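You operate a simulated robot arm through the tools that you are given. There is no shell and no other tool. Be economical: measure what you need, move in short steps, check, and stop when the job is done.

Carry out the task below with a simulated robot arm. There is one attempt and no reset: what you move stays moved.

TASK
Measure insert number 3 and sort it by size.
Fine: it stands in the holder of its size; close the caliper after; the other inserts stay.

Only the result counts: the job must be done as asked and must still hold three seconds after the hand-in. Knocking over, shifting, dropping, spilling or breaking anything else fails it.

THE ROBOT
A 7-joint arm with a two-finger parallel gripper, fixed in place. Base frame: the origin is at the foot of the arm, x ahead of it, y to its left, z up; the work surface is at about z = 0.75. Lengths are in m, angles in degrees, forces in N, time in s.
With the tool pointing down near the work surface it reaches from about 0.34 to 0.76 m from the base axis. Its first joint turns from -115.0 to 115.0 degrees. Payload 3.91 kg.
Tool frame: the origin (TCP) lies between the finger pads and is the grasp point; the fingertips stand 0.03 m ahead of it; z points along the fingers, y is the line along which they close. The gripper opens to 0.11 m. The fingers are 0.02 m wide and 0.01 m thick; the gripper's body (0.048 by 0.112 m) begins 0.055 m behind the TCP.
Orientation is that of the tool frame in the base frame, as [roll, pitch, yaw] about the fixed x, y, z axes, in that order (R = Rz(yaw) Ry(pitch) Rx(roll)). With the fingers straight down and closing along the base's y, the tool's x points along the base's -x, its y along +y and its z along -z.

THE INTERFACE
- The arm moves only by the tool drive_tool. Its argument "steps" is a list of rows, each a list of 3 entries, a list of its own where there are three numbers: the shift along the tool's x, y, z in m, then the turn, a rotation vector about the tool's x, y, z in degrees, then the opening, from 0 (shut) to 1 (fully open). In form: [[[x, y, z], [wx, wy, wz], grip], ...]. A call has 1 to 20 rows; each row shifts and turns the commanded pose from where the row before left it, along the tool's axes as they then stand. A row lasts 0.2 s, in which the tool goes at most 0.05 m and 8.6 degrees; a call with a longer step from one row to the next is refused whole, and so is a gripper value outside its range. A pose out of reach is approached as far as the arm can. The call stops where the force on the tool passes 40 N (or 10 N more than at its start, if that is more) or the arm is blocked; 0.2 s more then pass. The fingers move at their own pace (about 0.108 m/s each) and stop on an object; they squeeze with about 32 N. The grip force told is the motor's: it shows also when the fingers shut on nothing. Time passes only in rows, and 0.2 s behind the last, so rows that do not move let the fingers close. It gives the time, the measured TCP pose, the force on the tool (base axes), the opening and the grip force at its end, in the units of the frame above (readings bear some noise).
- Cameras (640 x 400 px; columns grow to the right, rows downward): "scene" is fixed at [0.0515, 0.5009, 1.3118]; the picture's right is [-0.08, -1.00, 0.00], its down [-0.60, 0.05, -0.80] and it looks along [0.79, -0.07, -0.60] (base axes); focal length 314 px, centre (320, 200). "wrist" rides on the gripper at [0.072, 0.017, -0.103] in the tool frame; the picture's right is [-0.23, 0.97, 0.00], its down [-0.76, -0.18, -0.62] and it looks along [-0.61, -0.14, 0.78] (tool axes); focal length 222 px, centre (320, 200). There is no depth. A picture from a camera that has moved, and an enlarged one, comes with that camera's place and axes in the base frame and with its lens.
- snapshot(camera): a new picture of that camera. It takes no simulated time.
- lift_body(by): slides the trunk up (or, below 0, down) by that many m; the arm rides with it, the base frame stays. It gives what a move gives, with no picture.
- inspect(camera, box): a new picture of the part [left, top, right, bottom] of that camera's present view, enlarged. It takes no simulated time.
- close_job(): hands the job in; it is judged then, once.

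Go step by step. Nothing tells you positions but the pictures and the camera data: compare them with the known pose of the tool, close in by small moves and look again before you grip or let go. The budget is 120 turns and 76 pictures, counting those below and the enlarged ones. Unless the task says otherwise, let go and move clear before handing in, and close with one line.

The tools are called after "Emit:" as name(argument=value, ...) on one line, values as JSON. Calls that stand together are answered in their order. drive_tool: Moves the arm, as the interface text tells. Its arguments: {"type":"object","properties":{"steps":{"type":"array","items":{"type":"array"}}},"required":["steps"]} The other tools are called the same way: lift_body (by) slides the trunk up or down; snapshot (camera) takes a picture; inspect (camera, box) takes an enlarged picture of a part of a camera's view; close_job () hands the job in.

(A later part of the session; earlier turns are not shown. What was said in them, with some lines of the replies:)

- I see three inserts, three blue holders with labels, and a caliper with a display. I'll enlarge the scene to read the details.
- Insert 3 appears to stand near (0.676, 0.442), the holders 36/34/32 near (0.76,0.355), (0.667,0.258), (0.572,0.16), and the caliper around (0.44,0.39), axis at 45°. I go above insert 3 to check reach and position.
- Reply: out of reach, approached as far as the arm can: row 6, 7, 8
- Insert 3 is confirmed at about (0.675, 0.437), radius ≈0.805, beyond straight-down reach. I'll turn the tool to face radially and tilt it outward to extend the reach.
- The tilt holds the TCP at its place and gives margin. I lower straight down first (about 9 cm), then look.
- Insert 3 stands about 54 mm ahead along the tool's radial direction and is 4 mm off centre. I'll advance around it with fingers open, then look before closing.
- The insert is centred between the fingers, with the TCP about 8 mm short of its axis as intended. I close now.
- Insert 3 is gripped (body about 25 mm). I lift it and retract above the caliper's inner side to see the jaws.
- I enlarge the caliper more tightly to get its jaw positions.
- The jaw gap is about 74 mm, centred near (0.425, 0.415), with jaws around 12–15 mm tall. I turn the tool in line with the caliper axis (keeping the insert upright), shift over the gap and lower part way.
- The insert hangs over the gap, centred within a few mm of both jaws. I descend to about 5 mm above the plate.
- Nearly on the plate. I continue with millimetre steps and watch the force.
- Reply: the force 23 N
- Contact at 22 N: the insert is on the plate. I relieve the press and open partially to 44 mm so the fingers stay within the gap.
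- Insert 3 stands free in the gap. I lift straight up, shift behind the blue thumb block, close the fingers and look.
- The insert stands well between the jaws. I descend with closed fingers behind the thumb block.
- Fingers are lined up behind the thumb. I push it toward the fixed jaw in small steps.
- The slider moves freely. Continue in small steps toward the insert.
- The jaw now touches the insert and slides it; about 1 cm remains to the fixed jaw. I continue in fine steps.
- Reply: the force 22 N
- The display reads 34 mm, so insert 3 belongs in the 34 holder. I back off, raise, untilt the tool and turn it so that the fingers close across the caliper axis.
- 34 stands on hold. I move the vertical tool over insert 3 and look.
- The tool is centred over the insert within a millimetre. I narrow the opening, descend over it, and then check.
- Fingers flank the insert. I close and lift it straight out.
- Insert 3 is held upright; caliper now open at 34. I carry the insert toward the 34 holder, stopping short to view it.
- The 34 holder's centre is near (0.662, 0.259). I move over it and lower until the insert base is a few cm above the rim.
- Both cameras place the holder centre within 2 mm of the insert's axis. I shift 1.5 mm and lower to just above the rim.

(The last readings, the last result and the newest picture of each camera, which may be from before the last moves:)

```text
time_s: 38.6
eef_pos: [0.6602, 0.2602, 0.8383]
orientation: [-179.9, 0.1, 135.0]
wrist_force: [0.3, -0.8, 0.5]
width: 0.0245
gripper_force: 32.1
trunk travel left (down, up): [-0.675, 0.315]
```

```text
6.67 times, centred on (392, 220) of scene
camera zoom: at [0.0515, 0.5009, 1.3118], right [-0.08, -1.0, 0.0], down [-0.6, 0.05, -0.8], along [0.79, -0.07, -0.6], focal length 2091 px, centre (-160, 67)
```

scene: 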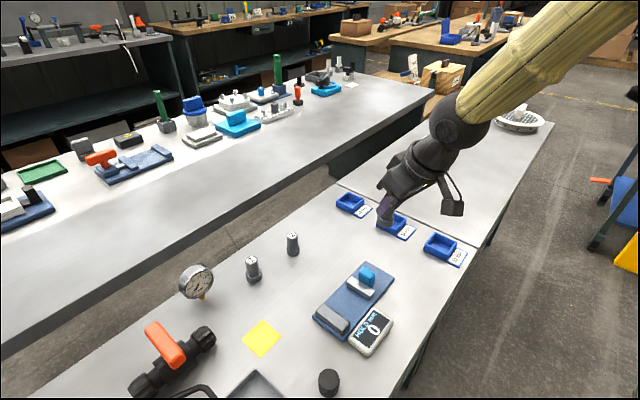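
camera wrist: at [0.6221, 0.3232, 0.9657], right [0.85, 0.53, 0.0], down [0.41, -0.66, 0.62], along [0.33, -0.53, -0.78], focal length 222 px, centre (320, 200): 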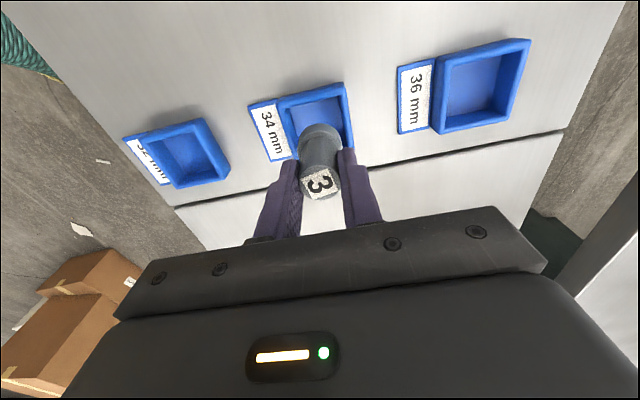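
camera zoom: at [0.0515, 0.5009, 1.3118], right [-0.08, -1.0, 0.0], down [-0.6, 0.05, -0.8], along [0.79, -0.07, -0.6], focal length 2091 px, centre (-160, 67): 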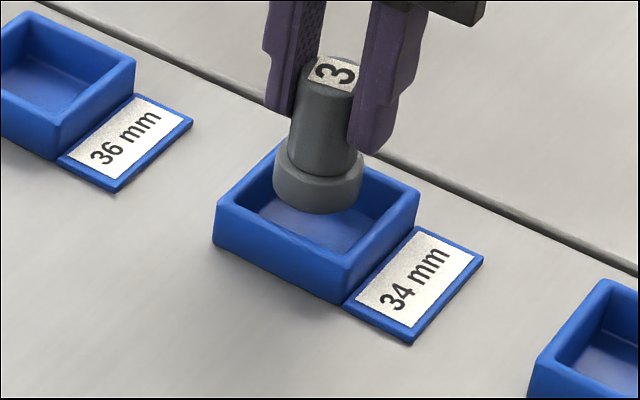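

The insert lines up with the pocket centre. I lower to near the floor and then feel for contact.

Emit:
drive_tool(steps=[[[0, 0, 0.006], [0, 0, 0], 0], [[0, 0, 0.006], [0, 0, 0], 0], [[0, 0, 0.005], [0, 0, 0], 0], [[0, 0, 0.002], [0, 0, 0], 0], [[0, 0, 0], [0, 0, 0], 0]])

Emit:
inspect(camera="scene", box=[352, 190, 432, 250])

```text
time_s: 39.8
eef_pos: [0.6595, 0.2597, 0.8183]
orientation: [-180.0, 0.1, 135.1]
wrist_force: [0.2, -0.3, 0.0]
width: 0.0244
gripper_force: 32.2
trunk travel left (down, up): [-0.675, 0.315]
```

```text
6.67 times, centred on (392, 220) of scene
camera zoom: at [0.0515, 0.5009, 1.3118], right [-0.08, -1.0, 0.0], down [-0.6, 0.05, -0.8], along [0.79, -0.07, -0.6], focal length 2091 px, centre (-160, 67)
```

zoom: 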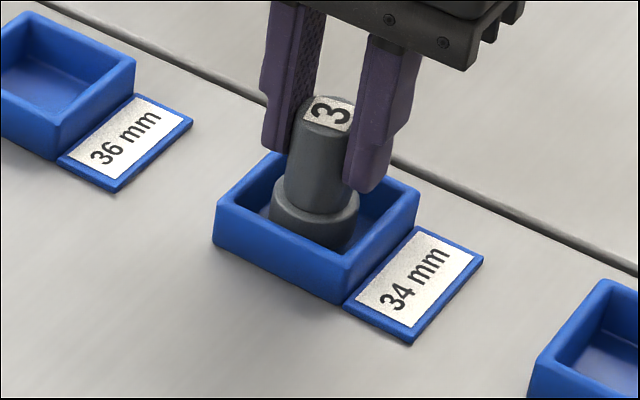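

In the pocket, no contact yet. Lower by 1 mm steps.

Emit:
drive_tool(steps=[[[0, 0, 0.001], [0, 0, 0], 0], [[0, 0, 0.001], [0, 0, 0], 0], [[0, 0, 0.001], [0, 0, 0], 0], [[0, 0, 0], [0, 0, 0], 0]])

```text
time_s: 40.8
eef_pos: [0.6612, 0.2603, 0.8157]
orientation: [180.0, 0.1, 135.0]
wrist_force: [-0.7, -0.3, -0.4]
width: 0.0243
gripper_force: 32.0
trunk travel left (down, up): [-0.675, 0.315]
```

Emit:
drive_tool(steps=[[[0, 0, 0.001], [0, 0, 0], 0], [[0, 0, 0.001], [0, 0, 0], 0], [[0, 0, 0], [0, 0, 0], 0]])

```text
time_s: 41.6
eef_pos: [0.6609, 0.2603, 0.8138]
orientation: [-180.0, 0.0, 135.0]
wrist_force: [-0.3, 0.5, -0.5]
width: 0.0246
gripper_force: 32.0
trunk travel left (down, up): [-0.675, 0.315]
```

Still no contact at TCP z = 0.814; another 1.5 mm.

Emit:
drive_tool(steps=[[[0, 0, 0.001], [0, 0, 0], 0], [[0, 0, 0.0007], [0, 0, 0], 0], [[0, 0, 0], [0, 0, 0], 0]])

```text
time_s: 42.4
eef_pos: [0.6592, 0.2594, 0.8124]
orientation: [-180.0, 0.1, 134.9]
wrist_force: [-0.7, 0.7, -0.1]
width: 0.0242
gripper_force: 32.4
trunk travel left (down, up): [-0.675, 0.315]
```

No contact yet; one more millimetre or so.

Emit:
drive_tool(steps=[[[0, 0, 0.0008], [0, 0, 0], 0], [[0, 0, 0.0007], [0, 0, 0], 0], [[0, 0, 0], [0, 0, 0], 0]])

Emit:
inspect(camera="scene", box=[352, 190, 432, 250])

```text
time_s: 43.2
eef_pos: [0.6605, 0.2608, 0.8114]
orientation: [179.9, 0.2, 134.9]
wrist_force: [-0.3, 0.1, 2.5]
width: 0.0245
gripper_force: 31.9
trunk travel left (down, up): [-0.675, 0.315]
```

```text
6.67 times, centred on (392, 220) of scene
camera zoom: at [0.0515, 0.5009, 1.3118], right [-0.08, -1.0, 0.0], down [-0.6, 0.05, -0.8], along [0.79, -0.07, -0.6], focal length 2091 px, centre (-160, 67)
```

zoom: 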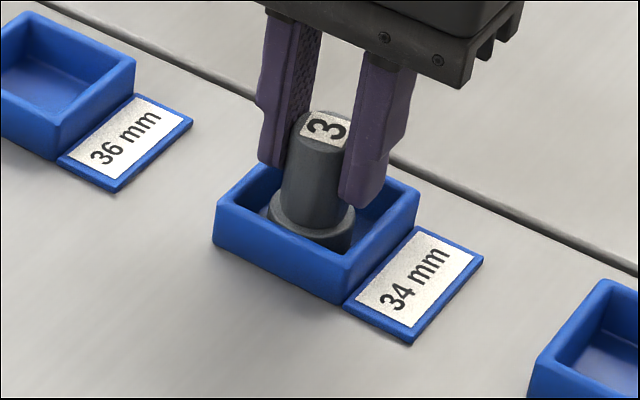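

Light contact: the insert is on the pocket floor. I release and lift straight off.

Emit:
drive_tool(steps=[[[0, 0, 0], [0, 0, 0], 0.25], [[0, 0, 0], [0, 0, 0], 0.45], [[0, 0, 0], [0, 0, 0], 0.45], [[0, 0, -0.01], [0, 0, 0], 0.45], [[0, 0, -0.02], [0, 0, 0], 0.45], [[0, 0, -0.03], [0, 0, 0], 0.45], [[0, 0, -0.03], [0, 0, 0], 0.45], [[0, 0, -0.03], [0, 0, 0], 0.3], [[0, 0, 0], [0, 0, 0], 0]])

Emit:
snapshot(camera="scene")

Emit:
inspect(camera="scene", box=[352, 190, 432, 250])

```text
time_s: 45.2
eef_pos: [0.6599, 0.26, 0.9321]
orientation: [179.9, 0.1, 135.1]
wrist_force: [-0.1, 0.2, 0.3]
width: 0.0001
gripper_force: 32.5
trunk travel left (down, up): [-0.675, 0.315]
```

```text
32 pictures are left
```

scene: 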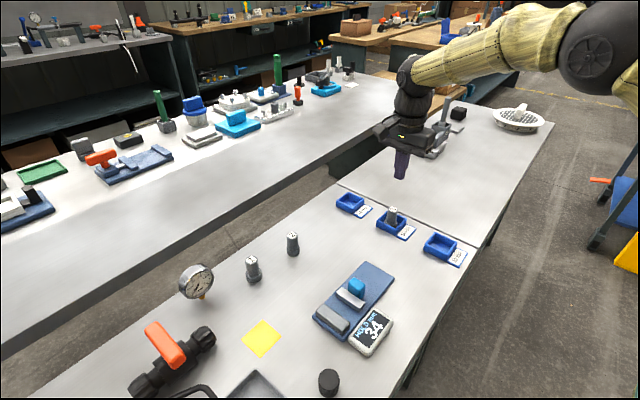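

```text
6.67 times, centred on (392, 220) of scene
camera zoom: at [0.0515, 0.5009, 1.3118], right [-0.08, -1.0, 0.0], down [-0.6, 0.05, -0.8], along [0.79, -0.07, -0.6], focal length 2091 px, centre (-160, 67)
```

zoom: 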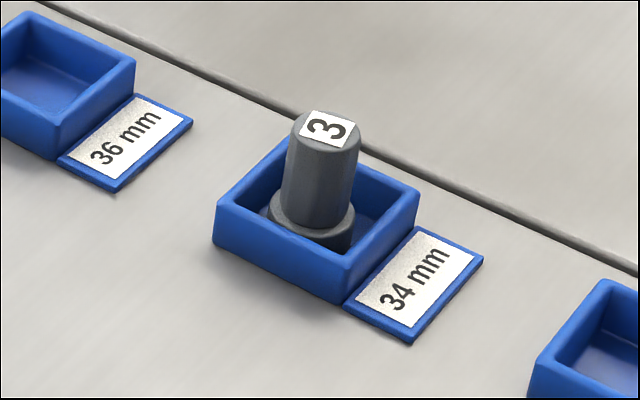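

Insert 3 stands in the 34 holder. Now I return with closed fingers behind the thumb to close the caliper.

Emit:
drive_tool(steps=[[[0.02826, -0.0078, 0], [0, 0, 0], 0], [[0.02826, -0.0078, 0], [0, 0, 0], 0], [[0.02826, -0.0078, 0], [0, 0, 0], 0], [[0.02826, -0.0078, 0], [0, 0, 0], 0], [[0.02826, -0.0078, 0], [0, 0, 0], 0], [[0.02826, -0.0078, 0], [0, 0, 0], 0], [[0.02826, -0.0078, 0], [0, 0, 0], 0], [[0, 0, 0.025], [0, 0, 0], 0], [[0, 0, 0.025], [0, 0, 0], 0], [[0, 0, 0.025], [0, 0, 0], 0], [[0, 0, 0], [0, 0, 0], 0]])

Emit:
snapshot(camera="wrist")

Emit:
inspect(camera="scene", box=[300, 240, 412, 344])

```text
time_s: 47.6
eef_pos: [0.4809, 0.3629, 0.8543]
orientation: [180.0, 0.1, 134.9]
wrist_force: [-0.6, 1.1, 0.1]
width: 0.0
gripper_force: 31.7
trunk travel left (down, up): [-0.675, 0.315]
```

```text
30 pictures are left
camera wrist: at [0.4415, 0.426, 0.9584], right [0.85, 0.53, 0.0], down [0.41, -0.66, 0.62], along [0.33, -0.53, -0.78], focal length 222 px, centre (320, 200)
```

wrist: 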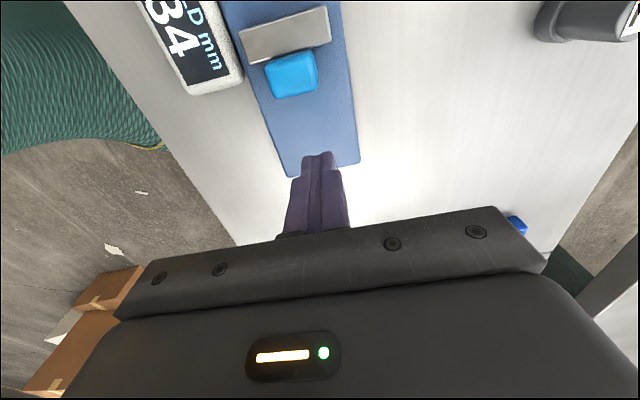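

```text
3.85 times, centred on (356, 292) of scene
camera zoom: at [0.0515, 0.5009, 1.3118], right [-0.08, -1.0, 0.0], down [-0.6, 0.05, -0.8], along [0.79, -0.07, -0.6], focal length 1206 px, centre (182, -154)
```

zoom: 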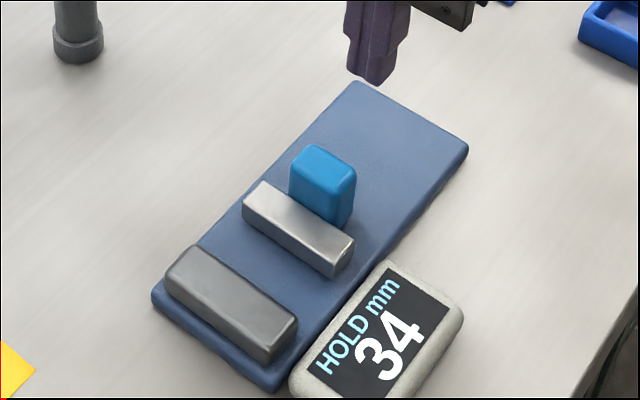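

Aligned with the thumb. I descend and push the slider toward the fixed jaw.

Emit:
drive_tool(steps=[[[0, -0.002, 0.0235], [0, 0, 0], 0], [[0, 0, 0.0235], [0, 0, 0], 0], [[0.01, 0, 0], [0, 0, 0], 0], [[0.01, 0, 0], [0, 0, 0], 0], [[0.01, 0, 0], [0, 0, 0], 0], [[0.008, 0, 0], [0, 0, 0], 0], [[0.008, 0, 0], [0, 0, 0], 0], [[0.005, 0, 0], [0, 0, 0], 0], [[0, 0, 0], [0, 0, 0], 0]])

Emit:
inspect(camera="scene", box=[300, 240, 412, 344])

```text
time_s: 49.6
eef_pos: [0.4436, 0.3966, 0.8088]
orientation: [-179.9, 0.0, 135.0]
wrist_force: [0.0, 0.2, -0.5]
width: 0.0002
gripper_force: 31.8
trunk travel left (down, up): [-0.675, 0.315]
```

```text
3.85 times, centred on (356, 292) of scene
camera zoom: at [0.0515, 0.5009, 1.3118], right [-0.08, -1.0, 0.0], down [-0.6, 0.05, -0.8], along [0.79, -0.07, -0.6], focal length 1206 px, centre (182, -154)
```

zoom: 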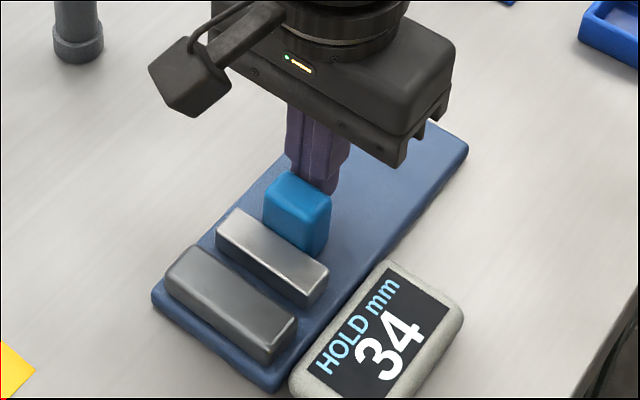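

About 13 mm remain. Continue, finishing in fine steps until the force rises.

Emit:
drive_tool(steps=[[[0.004, 0, 0], [0, 0, 0], 0], [[0.004, 0, 0], [0, 0, 0], 0], [[0.002, 0, 0], [0, 0, 0], 0], [[0.002, 0, 0], [0, 0, 0], 0], [[0.001, 0, 0], [0, 0, 0], 0], [[0.001, 0, 0], [0, 0, 0], 0], [[0, 0, 0], [0, 0, 0], 0]])

Emit:
inspect(camera="scene", box=[300, 240, 412, 344])

```text
time_s: 51.2
eef_pos: [0.4355, 0.4047, 0.8086]
orientation: [179.9, 0.2, 134.9]
wrist_force: [8.3, -4.5, -1.9]
width: 0.0
gripper_force: 31.9
trunk travel left (down, up): [-0.675, 0.315]
```

```text
3.85 times, centred on (356, 292) of scene
camera zoom: at [0.0515, 0.5009, 1.3118], right [-0.08, -1.0, 0.0], down [-0.6, 0.05, -0.8], along [0.79, -0.07, -0.6], focal length 1206 px, centre (182, -154)
```

zoom: 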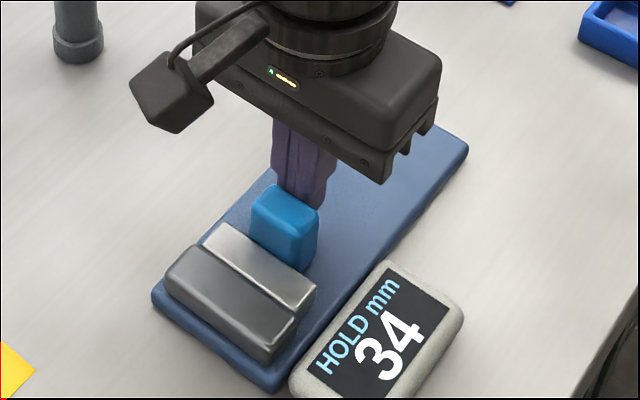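

The jaws have met (≈9 N). A slight extra push confirms closure; then I back off and raise.

Emit:
drive_tool(steps=[[[0.001, 0, 0], [0, 0, 0], 0], [[0.001, 0, 0], [0, 0, 0], 0], [[0, 0, 0], [0, 0, 0], 0]])

Emit:
drive_tool(steps=[[[-0.006, 0, 0], [0, 0, 0], 0], [[-0.02, 0, 0], [0, 0, 0], 0], [[-0.02, 0, 0], [0, 0, 0], 0], [[0, 0, -0.03], [0, 0, 0], 0], [[0, 0, -0.04], [0, 0, 0], 0], [[0, 0, -0.04], [0, 0, 0], 0], [[-0.04, 0, 0], [0, 0, 0], 0], [[-0.04, 0, 0], [0, 0, 0], 0], [[0, 0, 0], [0, 0, 0], 0]])

Emit:
snapshot(camera="scene")

Emit:
inspect(camera="scene", box=[300, 240, 412, 344])

```text
time_s: 52.0
eef_pos: [0.4353, 0.4041, 0.8092]
orientation: [-179.9, 0.1, 135.0]
wrist_force: [18.2, -12.4, -2.0]
width: 0.0
gripper_force: 32.0
trunk travel left (down, up): [-0.675, 0.315]
```

```text
time_s: 54.0
eef_pos: [0.5228, 0.3166, 0.9178]
orientation: [-179.9, 0.0, 135.0]
wrist_force: [-0.1, -0.1, 0.3]
width: 0.0002
gripper_force: 32.2
trunk travel left (down, up): [-0.675, 0.315]
```

```text
26 pictures are left
```

scene: 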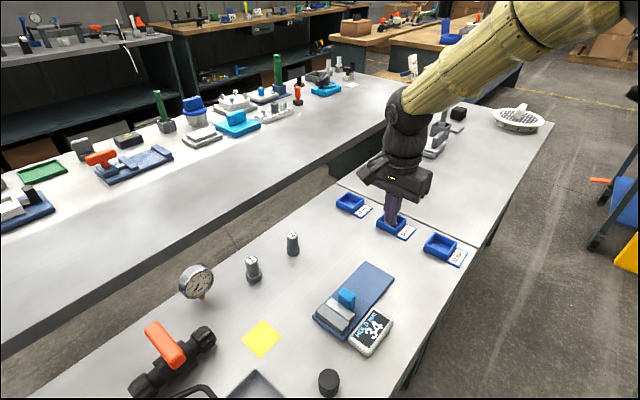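

```text
3.85 times, centred on (356, 292) of scene
camera zoom: at [0.0515, 0.5009, 1.3118], right [-0.08, -1.0, 0.0], down [-0.6, 0.05, -0.8], along [0.79, -0.07, -0.6], focal length 1206 px, centre (182, -154)
```

zoom: 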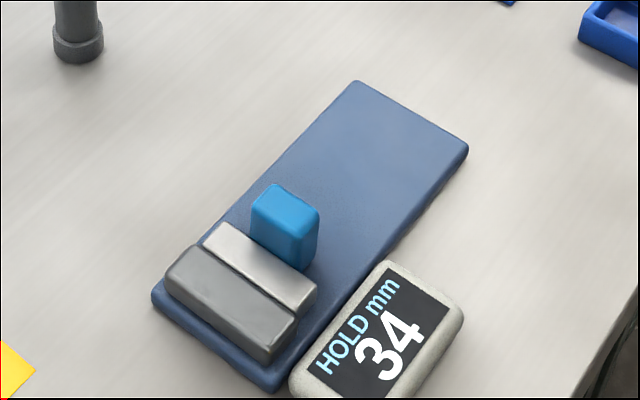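

The caliper looks closed; I check the jaw joint up close.

Emit:
inspect(camera="scene", box=[308, 280, 364, 338])

Emit:
snapshot(camera="wrist")

```text
6.90 times, centred on (336, 309) of scene
camera zoom: at [0.0515, 0.5009, 1.3118], right [-0.08, -1.0, 0.0], down [-0.6, 0.05, -0.8], along [0.79, -0.07, -0.6], focal length 2163 px, centre (210, -552)
```

zoom: 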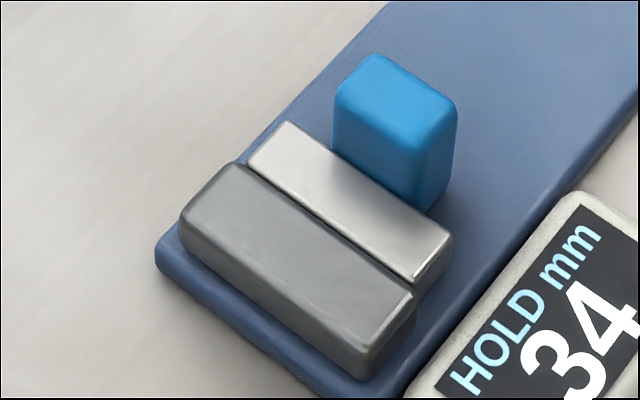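

```text
23 pictures are left
camera wrist: at [0.4826, 0.3799, 1.0221], right [0.85, 0.53, 0.0], down [0.41, -0.66, 0.62], along [0.33, -0.53, -0.78], focal length 222 px, centre (320, 200)
```

wrist: 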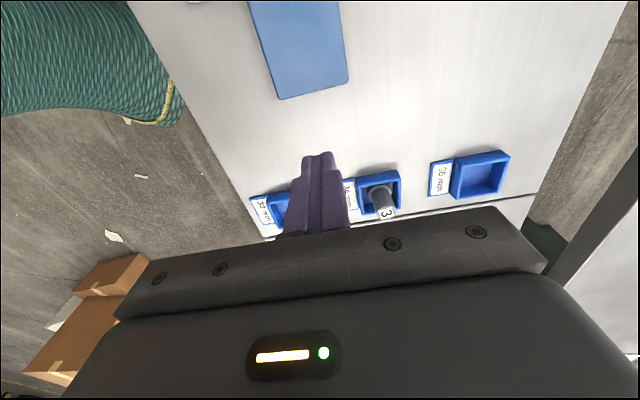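

The jaws are shut, insert 3 stands in the 34 mm holder, the other inserts are untouched and the arm is clear, so I hand the job in.

Emit:
close_job()

```text
The job is handed in.
```

Insert 3 measured 34 mm and stands in the 34 mm holder; the caliper is closed again, and inserts 1 and 2 were not moved.
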